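You operate a simulated robot arm through the tools that you are given. There is no shell and no other tool. Be economical: measure what you need, move in short steps, check, and stop when the job is done.

Carry out the task below with a simulated robot arm. There is one attempt and no reset: what you move stays moved.

## Task
Put the pink folded cloth on the blue card.

The check looks at the end state, three seconds after you hand in, the way a careful person would. Anything else that was tipped, shoved, dropped, spilled or broken makes it a failure. Flat cloth is picked up by pressing the open fingertips on it (5 to 10 N) and closing them slowly along it; thin cloth reads only 2 to 8 mm in the jaws.

## Robot
A 7-joint arm with a two-finger parallel gripper, fixed in place. Base frame: the origin is at the foot of the arm, x ahead of it, y to its left, z up; the work surface is at about z = 0. Readings come in m, degrees, newtons and seconds.
With the tool pointing down near the work surface it reaches from about 0.22 to 0.58 m from the base axis. Its first joint turns from -66.0 to 66.0 degrees. Payload 2.5 kg.
The TCP is the grasp point between the finger pads, 0.023 m short of the fingertips. In the tool frame z runs along the fingers and y along their closing line. Largest opening 0.094 m; finger width 0.038, thickness 0.01; the body of the gripper, 0.054 by 0.096 m, starts 0.039 m behind the TCP.
Orientation is told as [roll, pitch, yaw] about the base's x, y, z axes, in that order, counted from this pose: with the fingers straight down and closing along the base's y, the tool's x points along the base's -x, its y along +y and its z along -z.

## Interface
- The arm moves only by the tool send_rows. Its argument "deltas" is a list that holds one entry, the list of rows, each a list of 7 numbers: the shift along the tool's x, y, z in m, then the turn, a rotation vector about the tool's x, y, z in degrees, then the finger opening in m, from 0 to 0.094. In form: [[[dx, dy, dz, ax, ay, az, gripper], ...]]. A call has 1 to 20 rows; each row is the pose to reach, as a shift and turn from the pose commanded when the call began, along the tool's axes at that moment. A row lasts 0.2 s, in which the tool goes at most 0.05 m and 8.6 degrees; a call with a longer step from one row to the next is refused whole, and so is a gripper value outside its range. A pose out of reach is approached as far as the arm can. The call stops where the force on the tool passes 40 N (or 10 N more than at its start, if that is more) or the arm is blocked; 0.2 s more then pass. Each finger travels about 0.108 m/s and halts on what it meets, pressing with about 45 N; the grip force reading is that of the motor and also rises with nothing between the fingers. The clock runs only during rows and for 0.2 s after the last one: add rows that repeat a pose to give the fingers time. The reply holds the time, the measured pose of the TCP, the force on the tool along the base axes, the opening and the grip force, in the units named above and with some noise, and new pictures: "views" is both (left out), scene, wrist or none.
- Cameras (640 x 400 px; columns grow to the right, rows downward): "scene" is fixed at [0.134, -0.4232, 0.5391]; the picture's right is [0.74, -0.67, 0.00], its down [-0.41, -0.45, -0.80] and it looks along [0.53, 0.59, -0.61] (base axes); focal length 340 px, centre (320, 200). "wrist" rides on the gripper at [0.086, 0.016, -0.075] in the tool frame; the picture's right is [-0.18, 0.98, 0.00], its down [-0.58, -0.11, -0.81] and it looks along [-0.79, -0.15, 0.59] (tool axes); focal length 243 px, centre (320, 200). There is no depth. A picture from a camera that has moved, and an enlarged one, comes with that camera's place and axes in the base frame and with its lens. The place of the scene camera against the robot may be out by one fixed shift of up to 0.012 m in any direction.
- close_up(camera, box): a new picture of the part [left, top, right, bottom] of that camera's present view, enlarged. It takes no simulated time.
- job_done(): hands the job in; it is judged then, once.

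Work in short steps. Places have to be worked out from the pictures, the camera data and where the tool is seen: move nearer, look again, correct. Check each grasp and each placing, and mend what went wrong. You have 90 turns and 170 pictures in all, those below and enlarged ones among them. Open the gripper and draw the arm clear of the work before you hand the job in, unless the task says otherwise; then end with one line.

The tools are called as name(argument=value, ...) on one line, values as JSON. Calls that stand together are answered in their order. send_rows: Moves the arm, as the interface text tells. Its arguments: {"type":"object","properties":{"deltas":{"type":"array","items":{"type":"array","items":{"type":"array","items":{"type":"number"}}}},"views":{"type":"string","enum":["both","scene","wrist","none"]}},"required":["deltas"]} The other tools are called the same way: close_up (camera, box) takes an enlarged picture of a part of a camera's view; job_done () hands the job in.

At the start:

```text
time: 0.0
position: [0.3304, 0.1062, 0.2845]
tool_rot: [-0.2, -0.1, 0.0]
contact_force: [-0.9, -0.9, 0.6]
width: 0.0938
finger_force: 0.0
```

scene: 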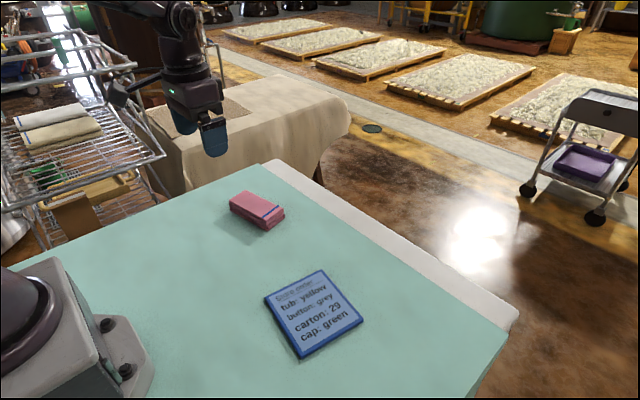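
wrist: 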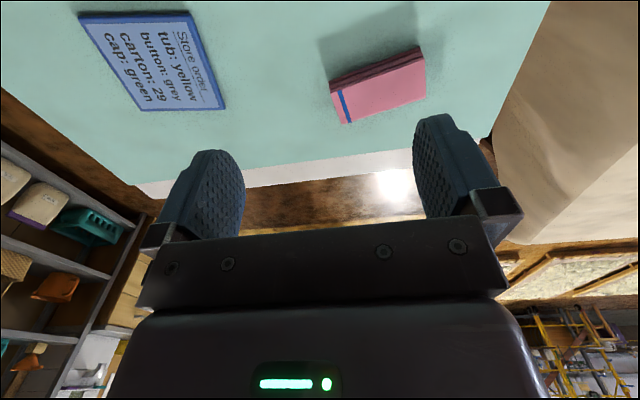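

The cloth looks like a folded stack near (0.44, 0.17), and the card is near (0.37, -0.14). I'll enlarge both views to get the cloth's outline and thickness.

close_up(camera="scene", box=[200, 170, 320, 245])

close_up(camera="wrist", box=[300, 20, 460, 140])

```text
5.33 times, centred on (260, 208) of scene
camera zoom: at [0.134, -0.4232, 0.5391], right [0.74, -0.67, 0.0], down [-0.41, -0.45, -0.8], along [0.53, 0.59, -0.61], focal length 1815 px, centre (640, 160)
```

zoom: 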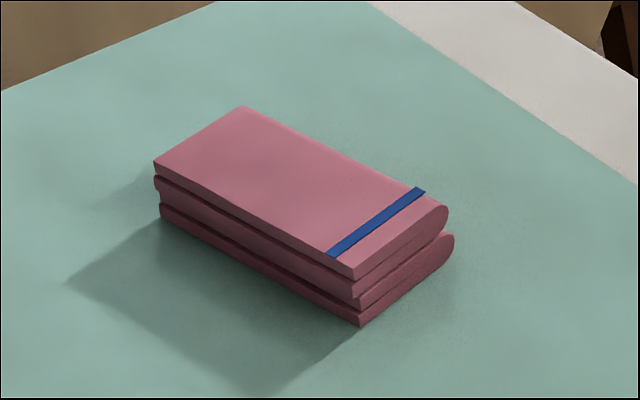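

```text
3.33 times, centred on (380, 80) of wrist
camera zoom: at [0.2443, 0.1228, 0.3592], right [0.18, 0.98, 0.0], down [0.58, -0.11, 0.81], along [0.79, -0.15, -0.59], focal length 809 px, centre (120, 600)
```

zoom: 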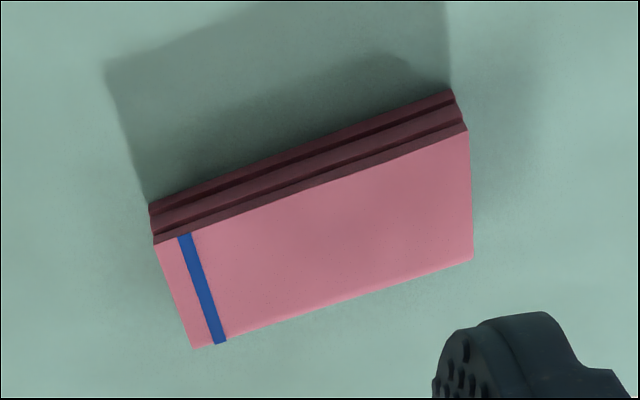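

The cloth works out as a folded block about 0.126 x 0.056 x 0.034 m. Its centre is near (0.446, 0.169) and its long side is about 11° off the y axis. I'll move above it and turn the tool so the fingers close across the short side.

send_rows(deltas=[[[-0.0116, 0.0063, 0.0125, 0, 0, 7.9, 0.094], [-0.0231, 0.0126, 0.025, 0, 0, 15.8, 0.094], [-0.0347, 0.0188, 0.0375, 0, 0, 23.7, 0.094], [-0.0462, 0.0251, 0.05, 0, 0, 31.6, 0.094], [-0.0578, 0.0314, 0.0625, 0, 0, 39.5, 0.094], [-0.0694, 0.0377, 0.075, 0, 0, 47.4, 0.094], [-0.0809, 0.044, 0.0875, 0, 0, 55.3, 0.094], [-0.0925, 0.0502, 0.1, 0, 0, 63.2, 0.094], [-0.104, 0.0565, 0.1125, 0, 0, 71.1, 0.094], [-0.1156, 0.0628, 0.125, 0, 0, 79, 0.094], [-0.1156, 0.0628, 0.125, 0, 0, 79, 0.094]]])

```text
time: 2.4
position: [0.4461, 0.1693, 0.1586]
tool_rot: [0.1, -0.1, -79.1]
contact_force: [0.3, -0.3, 0.0]
width: 0.0941
finger_force: 0.1
camera wrist: at [0.4451, 0.2573, 0.2325], right [1.0, 0.01, 0.0], down [0.0, -0.59, 0.81], along [0.0, -0.81, -0.59], focal length 243 px, centre (320, 200)
```

scene: 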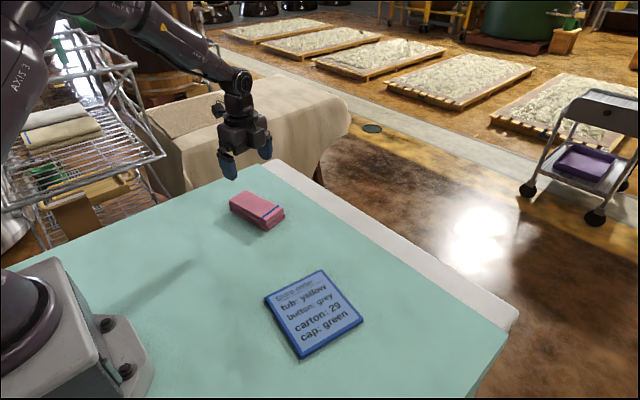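
wrist: 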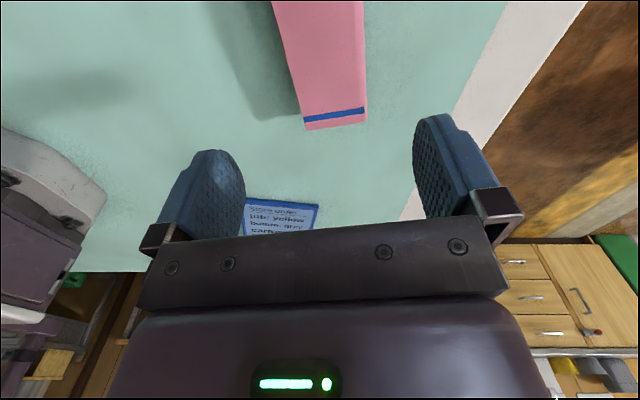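

The cloth matches the estimate, with its centreline about 3 mm further out in x. I'll shift that much and go straight down so the fingers straddle it.

send_rows(deltas=[[[0, 0.003, 0.03, 0, 0, 1, 0.094], [0, 0.003, 0.06, 0, 0, 1, 0.094], [0, 0.003, 0.085, 0, 0, 1, 0.094], [0, 0.003, 0.105, 0, 0, 1, 0.094], [0, 0.003, 0.12, 0, 0, 1, 0.094], [0, 0.003, 0.13, 0, 0, 1, 0.094], [0, 0.003, 0.13, 0, 0, 1, 0.094]]])

```text
time: 4.0
position: [0.448, 0.1685, 0.0298]
tool_rot: [0.1, -0.2, -80.0]
contact_force: [-0.1, 0.4, 0.1]
width: 0.0939
finger_force: 0.1
camera wrist: at [0.4497, 0.2567, 0.1043], right [1.0, -0.01, 0.0], down [-0.01, -0.59, 0.81], along [-0.01, -0.81, -0.59], focal length 243 px, centre (320, 200)
```

scene: 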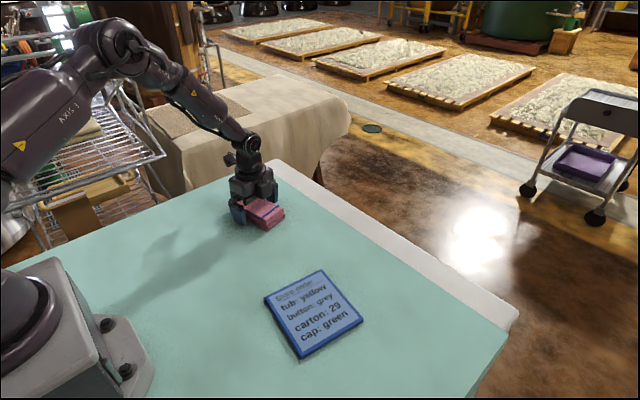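
wrist: 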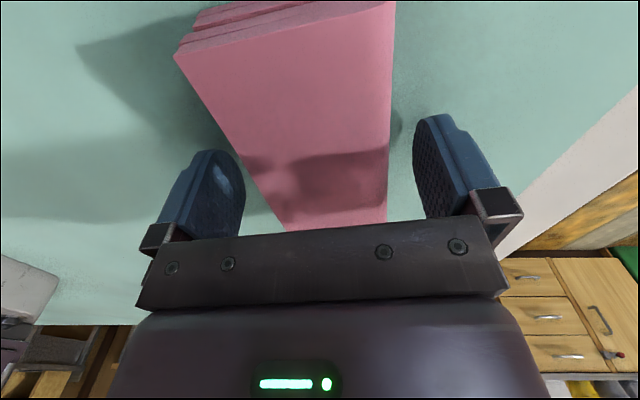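

The fingers straddle the cloth without touching it, so I'll close them slowly.

send_rows(deltas=[[[0, 0, 0, 0, 0, 0, 0.08], [0, 0, 0, 0, 0, 0, 0.07], [0, 0, 0, 0, 0, 0, 0.06], [0, 0, 0, 0, 0, 0, 0.052], [0, 0, 0, 0, 0, 0, 0.046], [0, 0, 0, 0, 0, 0, 0.04], [0, 0, 0, 0, 0, 0, 0.04]]])

```text
time: 5.6
position: [0.4508, 0.1698, 0.0305]
tool_rot: [0.0, 0.0, -80.0]
contact_force: [0.0, -0.9, 1.9]
width: 0.0643
finger_force: 45.0
camera wrist: at [0.4496, 0.2567, 0.1044], right [1.0, -0.01, 0.0], down [-0.01, -0.59, 0.81], along [-0.01, -0.81, -0.59], focal length 243 px, centre (320, 200)
```

scene: 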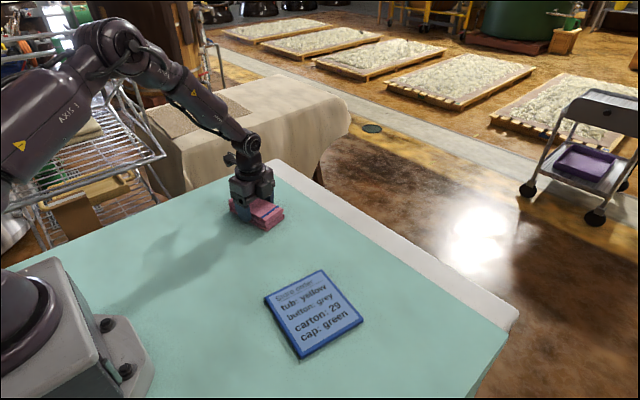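
wrist: 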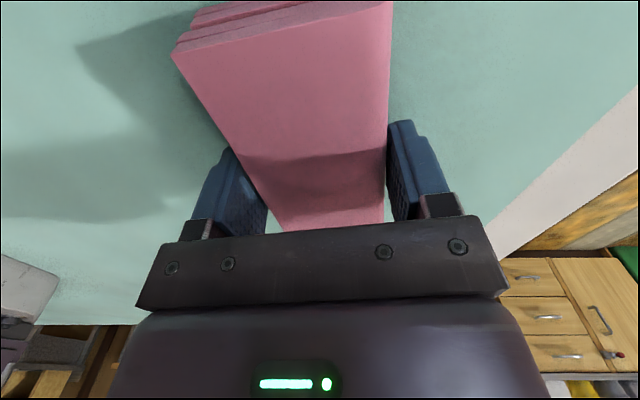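

The cloth is held at 64 mm with 45 N. I'll lift it straight up.

send_rows(deltas=[[[0, 0, -0.01, 0, 0, 0, 0.04], [0, 0, -0.03, 0, 0, 0, 0.04], [0, 0, -0.05, 0, 0, 0, 0.04], [0, 0, -0.08, 0, 0, 0, 0.04], [0, 0, -0.11, 0, 0, 0, 0.04], [0, 0, -0.11, 0, 0, 0, 0.04]]])

```text
time: 7.0
position: [0.4512, 0.168, 0.1411]
tool_rot: [-0.1, -0.2, -80.0]
contact_force: [-0.2, -0.5, 0.2]
width: 0.0643
finger_force: 45.0
camera wrist: at [0.4516, 0.2558, 0.2155], right [1.0, -0.01, 0.0], down [-0.01, -0.59, 0.81], along [-0.01, -0.81, -0.59], focal length 243 px, centre (320, 200)
```

scene: 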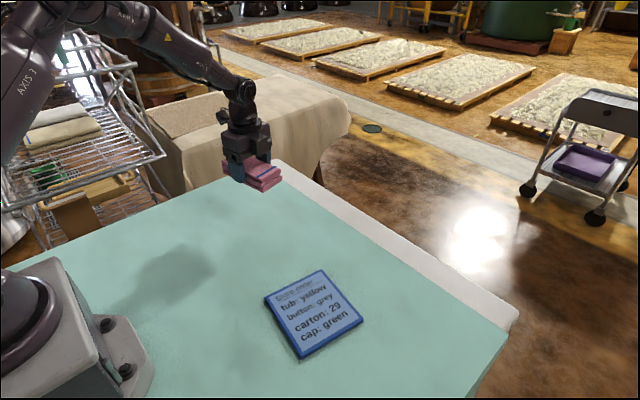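
wrist: 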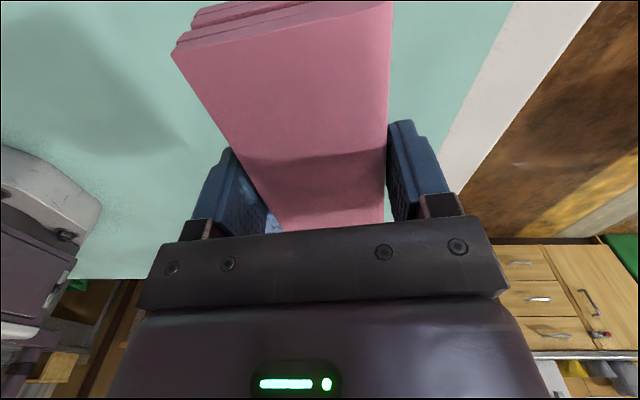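

The cloth rose with the gripper and is held firmly. I'll carry it over the card, centre near (0.368, -0.129), and turn it about 20° to line up with the card.

send_rows(deltas=[[[-0.0199, -0.0095, 0, 0, 0, 1.4, 0.04], [-0.0397, -0.0191, 0, 0, 0, 2.8, 0.04], [-0.0596, -0.0286, 0, 0, 0, 4.2, 0.04], [-0.0794, -0.0381, 0, 0, 0, 5.6, 0.04], [-0.0993, -0.0477, 0, 0, 0, 7.0, 0.04], [-0.1191, -0.0572, 0, 0, 0, 8.4, 0.04], [-0.139, -0.0668, 0, 0, 0, 9.8, 0.04], [-0.1589, -0.0763, 0, 0, 0, 11.2, 0.04], [-0.1787, -0.0858, 0, 0, 0, 12.6, 0.04], [-0.1986, -0.0954, 0, 0, 0, 14.0, 0.04], [-0.2184, -0.1049, 0, 0, 0, 15.4, 0.04], [-0.2383, -0.1144, 0, 0, 0, 16.8, 0.04], [-0.2581, -0.124, 0, 0, 0, 18.2, 0.04], [-0.278, -0.1335, 0, 0, 0, 19.6, 0.04], [-0.278, -0.1335, 0, 0, 0, 19.6, 0.04]]])

```text
time: 10.2
position: [0.3668, -0.1286, 0.1389]
tool_rot: [0.2, -0.1, -99.6]
contact_force: [-0.2, 0.6, -0.6]
width: 0.0643
finger_force: 44.5
camera wrist: at [0.3968, -0.0455, 0.2136], right [0.94, -0.35, 0.0], down [-0.21, -0.55, 0.81], along [-0.28, -0.76, -0.59], focal length 243 px, centre (320, 200)
```

scene: 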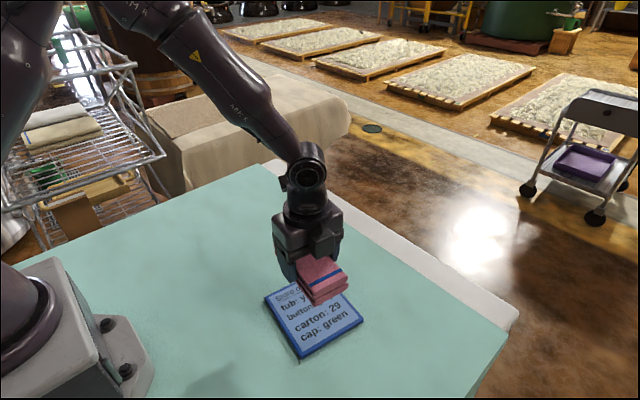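
wrist: 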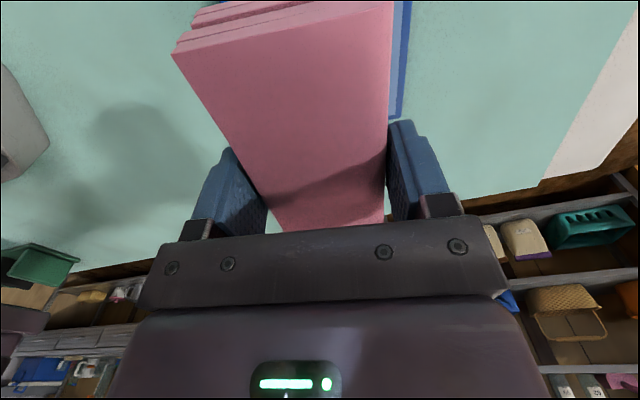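

The card's far edge in the wrist view puts its centre at about (0.371, -0.132). I'll make that small correction and lower most of the way.

send_rows(deltas=[[[-0.0028, 0.0045, 0.02, 0, 0, 0, 0.04], [-0.0028, 0.0045, 0.045, 0, 0, 0, 0.04], [-0.0028, 0.0045, 0.07, 0, 0, 0, 0.04], [-0.0028, 0.0045, 0.085, 0, 0, 0, 0.04], [-0.0028, 0.0045, 0.091, 0, 0, 0, 0.04], [-0.0028, 0.0045, 0.091, 0, 0, 0, 0.04]]])

close_up(camera="scene", box=[240, 240, 400, 370])

```text
time: 11.6
position: [0.3719, -0.1306, 0.0494]
tool_rot: [0.1, 0.0, -99.5]
contact_force: [0.5, -0.2, -0.1]
width: 0.0642
finger_force: 45.0
camera wrist: at [0.4022, -0.048, 0.1243], right [0.94, -0.35, 0.0], down [-0.21, -0.55, 0.81], along [-0.28, -0.76, -0.59], focal length 243 px, centre (320, 200)
```

scene: 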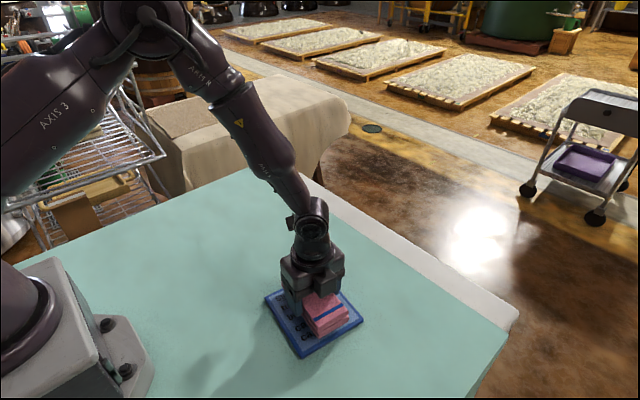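
wrist: 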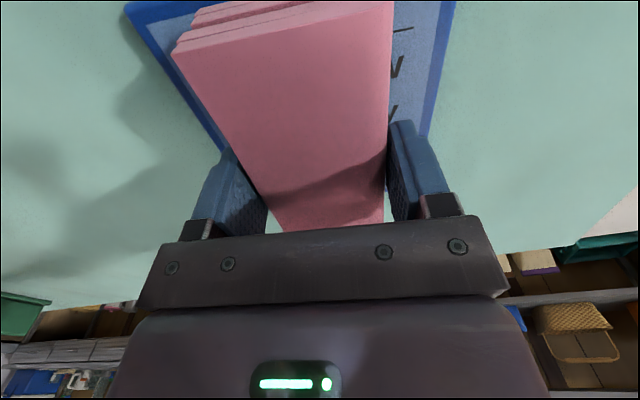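

```text
3.08 times, centred on (320, 305) of scene
camera zoom: at [0.134, -0.4232, 0.5391], right [0.74, -0.67, 0.0], down [-0.41, -0.45, -0.8], along [0.53, 0.59, -0.61], focal length 1047 px, centre (320, -123)
```

zoom: 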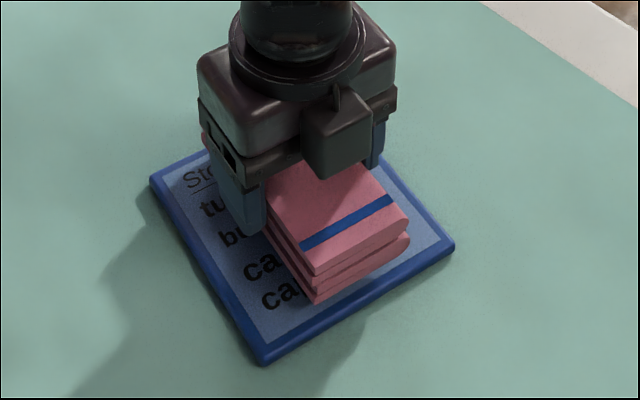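

The cloth is over the card, aligned with it and inside its outline. I'll lower slowly until it just touches.

send_rows(deltas=[[[-0.002, 0, 0.004, 0, 0, 0, 0.04], [-0.002, 0, 0.008, 0, 0, 0, 0.04], [-0.002, 0, 0.011, 0, 0, 0, 0.04], [-0.002, 0, 0.013, 0, 0, 0, 0.04], [-0.002, 0, 0.013, 0, 0, 0, 0.04]]])

close_up(camera="scene", box=[240, 240, 400, 370])

```text
time: 12.6
position: [0.3713, -0.1318, 0.0395]
tool_rot: [0.1, 0.2, -99.6]
contact_force: [-2.2, 2.4, 10.8]
width: 0.0642
finger_force: 44.3
stopped in row 5: the force on the tool passed its limit (the readings are from after the stop); the commanded pose is now the measured one
camera wrist: at [0.4012, -0.0498, 0.1135], right [0.94, -0.34, 0.0], down [-0.2, -0.56, 0.81], along [-0.28, -0.76, -0.59], focal length 243 px, centre (320, 200)
```

scene: 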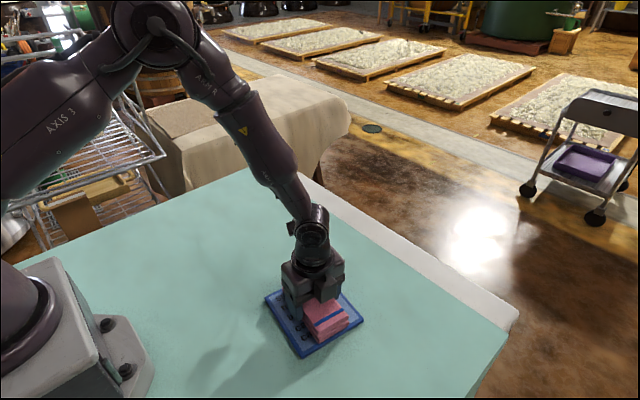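
wrist: 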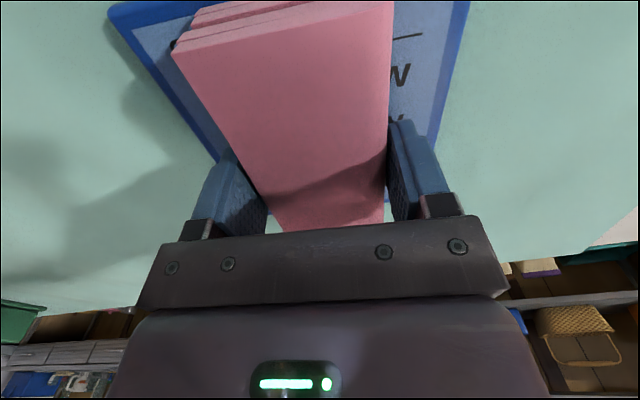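

```text
3.08 times, centred on (320, 305) of scene
camera zoom: at [0.134, -0.4232, 0.5391], right [0.74, -0.67, 0.0], down [-0.41, -0.45, -0.8], along [0.53, 0.59, -0.61], focal length 1047 px, centre (320, -123)
```

zoom: 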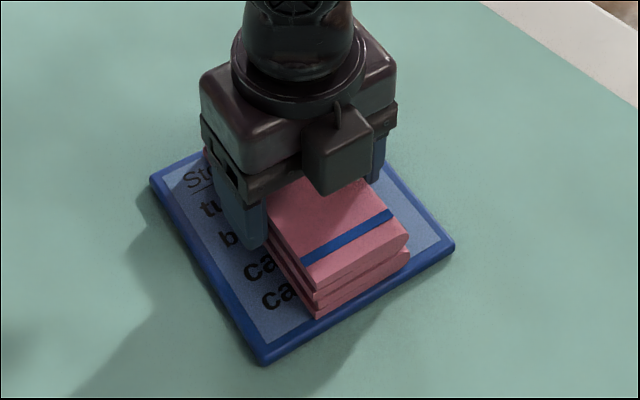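

Contact came at TCP z = 0.0395 with about 11 N, and the cloth rests inside the card's border. I'll ease up 1 mm, open slowly, then check.

send_rows(deltas=[[[0, 0, -0.001, 0, 0, 0, 0.06], [0, 0, -0.001, 0, 0, 0, 0.066], [0, 0, -0.001, 0, 0, 0, 0.072], [0, 0, -0.001, 0, 0, 0, 0.08], [0, 0, -0.001, 0, 0, 0, 0.088], [0, 0, -0.001, 0, 0, 0, 0.094], [0, 0, -0.001, 0, 0, 0, 0.094]]])

```text
time: 14.2
position: [0.3698, -0.1328, 0.0405]
tool_rot: [0.0, 0.1, -99.5]
contact_force: [0.6, -0.7, -0.3]
width: 0.094
finger_force: 0.1
camera wrist: at [0.4007, -0.05, 0.1144], right [0.94, -0.34, 0.0], down [-0.2, -0.56, 0.81], along [-0.28, -0.76, -0.59], focal length 243 px, centre (320, 200)
```

scene: 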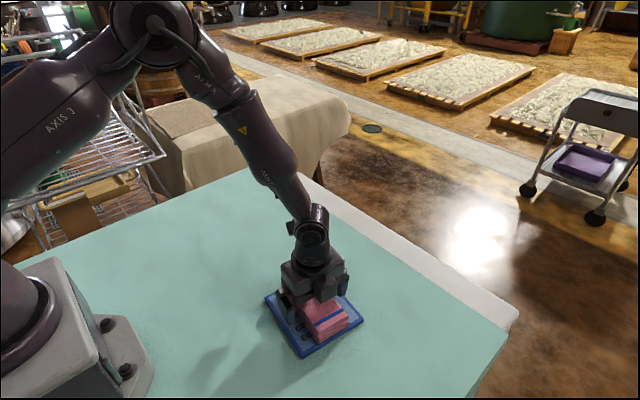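
wrist: 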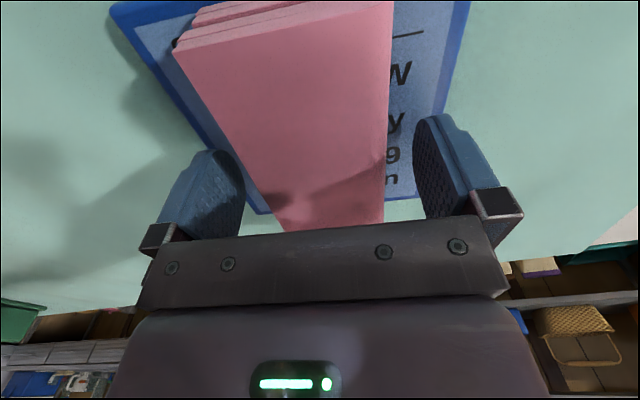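

The fingers are fully open and clear of the cloth. I'll rise straight up, then draw back toward +y.

send_rows(deltas=[[[0, 0, -0.02, 0, 0, 0, 0.094], [0, 0, -0.05, 0, 0, 0, 0.094], [0, 0, -0.09, 0, 0, 0, 0.094], [0, 0, -0.13, 0, 0, 0, 0.094], [0, 0, -0.17, 0, 0, 0, 0.094], [0.04, 0, -0.19, 0, 0, 0, 0.094], [0.08, 0, -0.2, 0, 0, 0, 0.094], [0.12, 0, -0.2, 0, 0, 0, 0.094], [0.16, 0, -0.2, 0, 0, 0, 0.094], [0.16, 0, -0.2, 0, 0, 0, 0.094]]])

close_up(camera="scene", box=[240, 240, 400, 370])

```text
time: 16.4
position: [0.4001, 0.0245, 0.2407]
tool_rot: [0.0, 0.0, -99.5]
contact_force: [0.3, 0.8, -0.7]
width: 0.0939
finger_force: 0.0
camera wrist: at [0.4299, 0.107, 0.3146], right [0.94, -0.34, 0.0], down [-0.2, -0.56, 0.81], along [-0.28, -0.76, -0.59], focal length 243 px, centre (320, 200)
```

scene: 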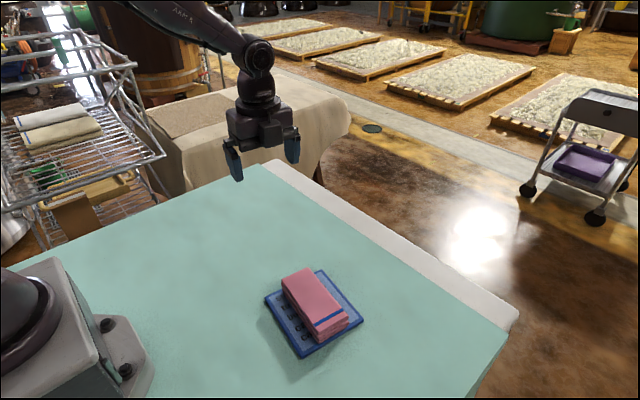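
wrist: 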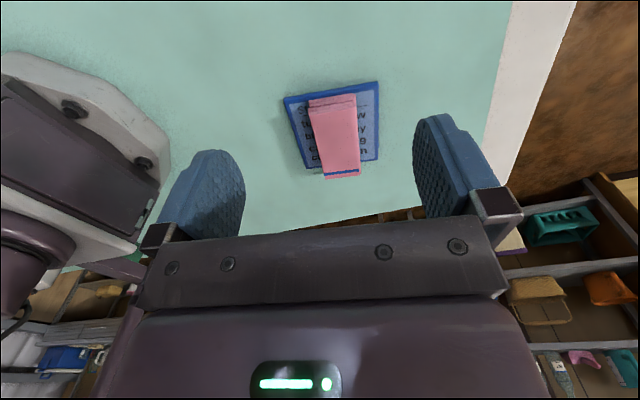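

```text
3.08 times, centred on (320, 305) of scene
camera zoom: at [0.134, -0.4232, 0.5391], right [0.74, -0.67, 0.0], down [-0.41, -0.45, -0.8], along [0.53, 0.59, -0.61], focal length 1047 px, centre (320, -123)
```

zoom: 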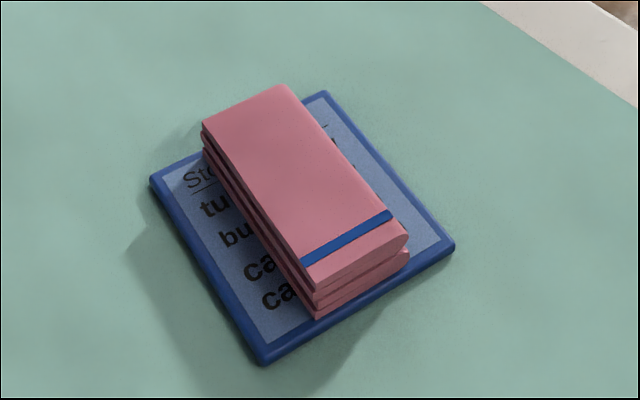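

The cloth lies flat within the card, the card hasn't moved, and the arm is clear with the gripper open, so I'm handing in.

job_done()

```text
The job is handed in.
```

The pink folded cloth is resting on the blue card, nothing else on the table was disturbed, and the arm is clear with its gripper open.
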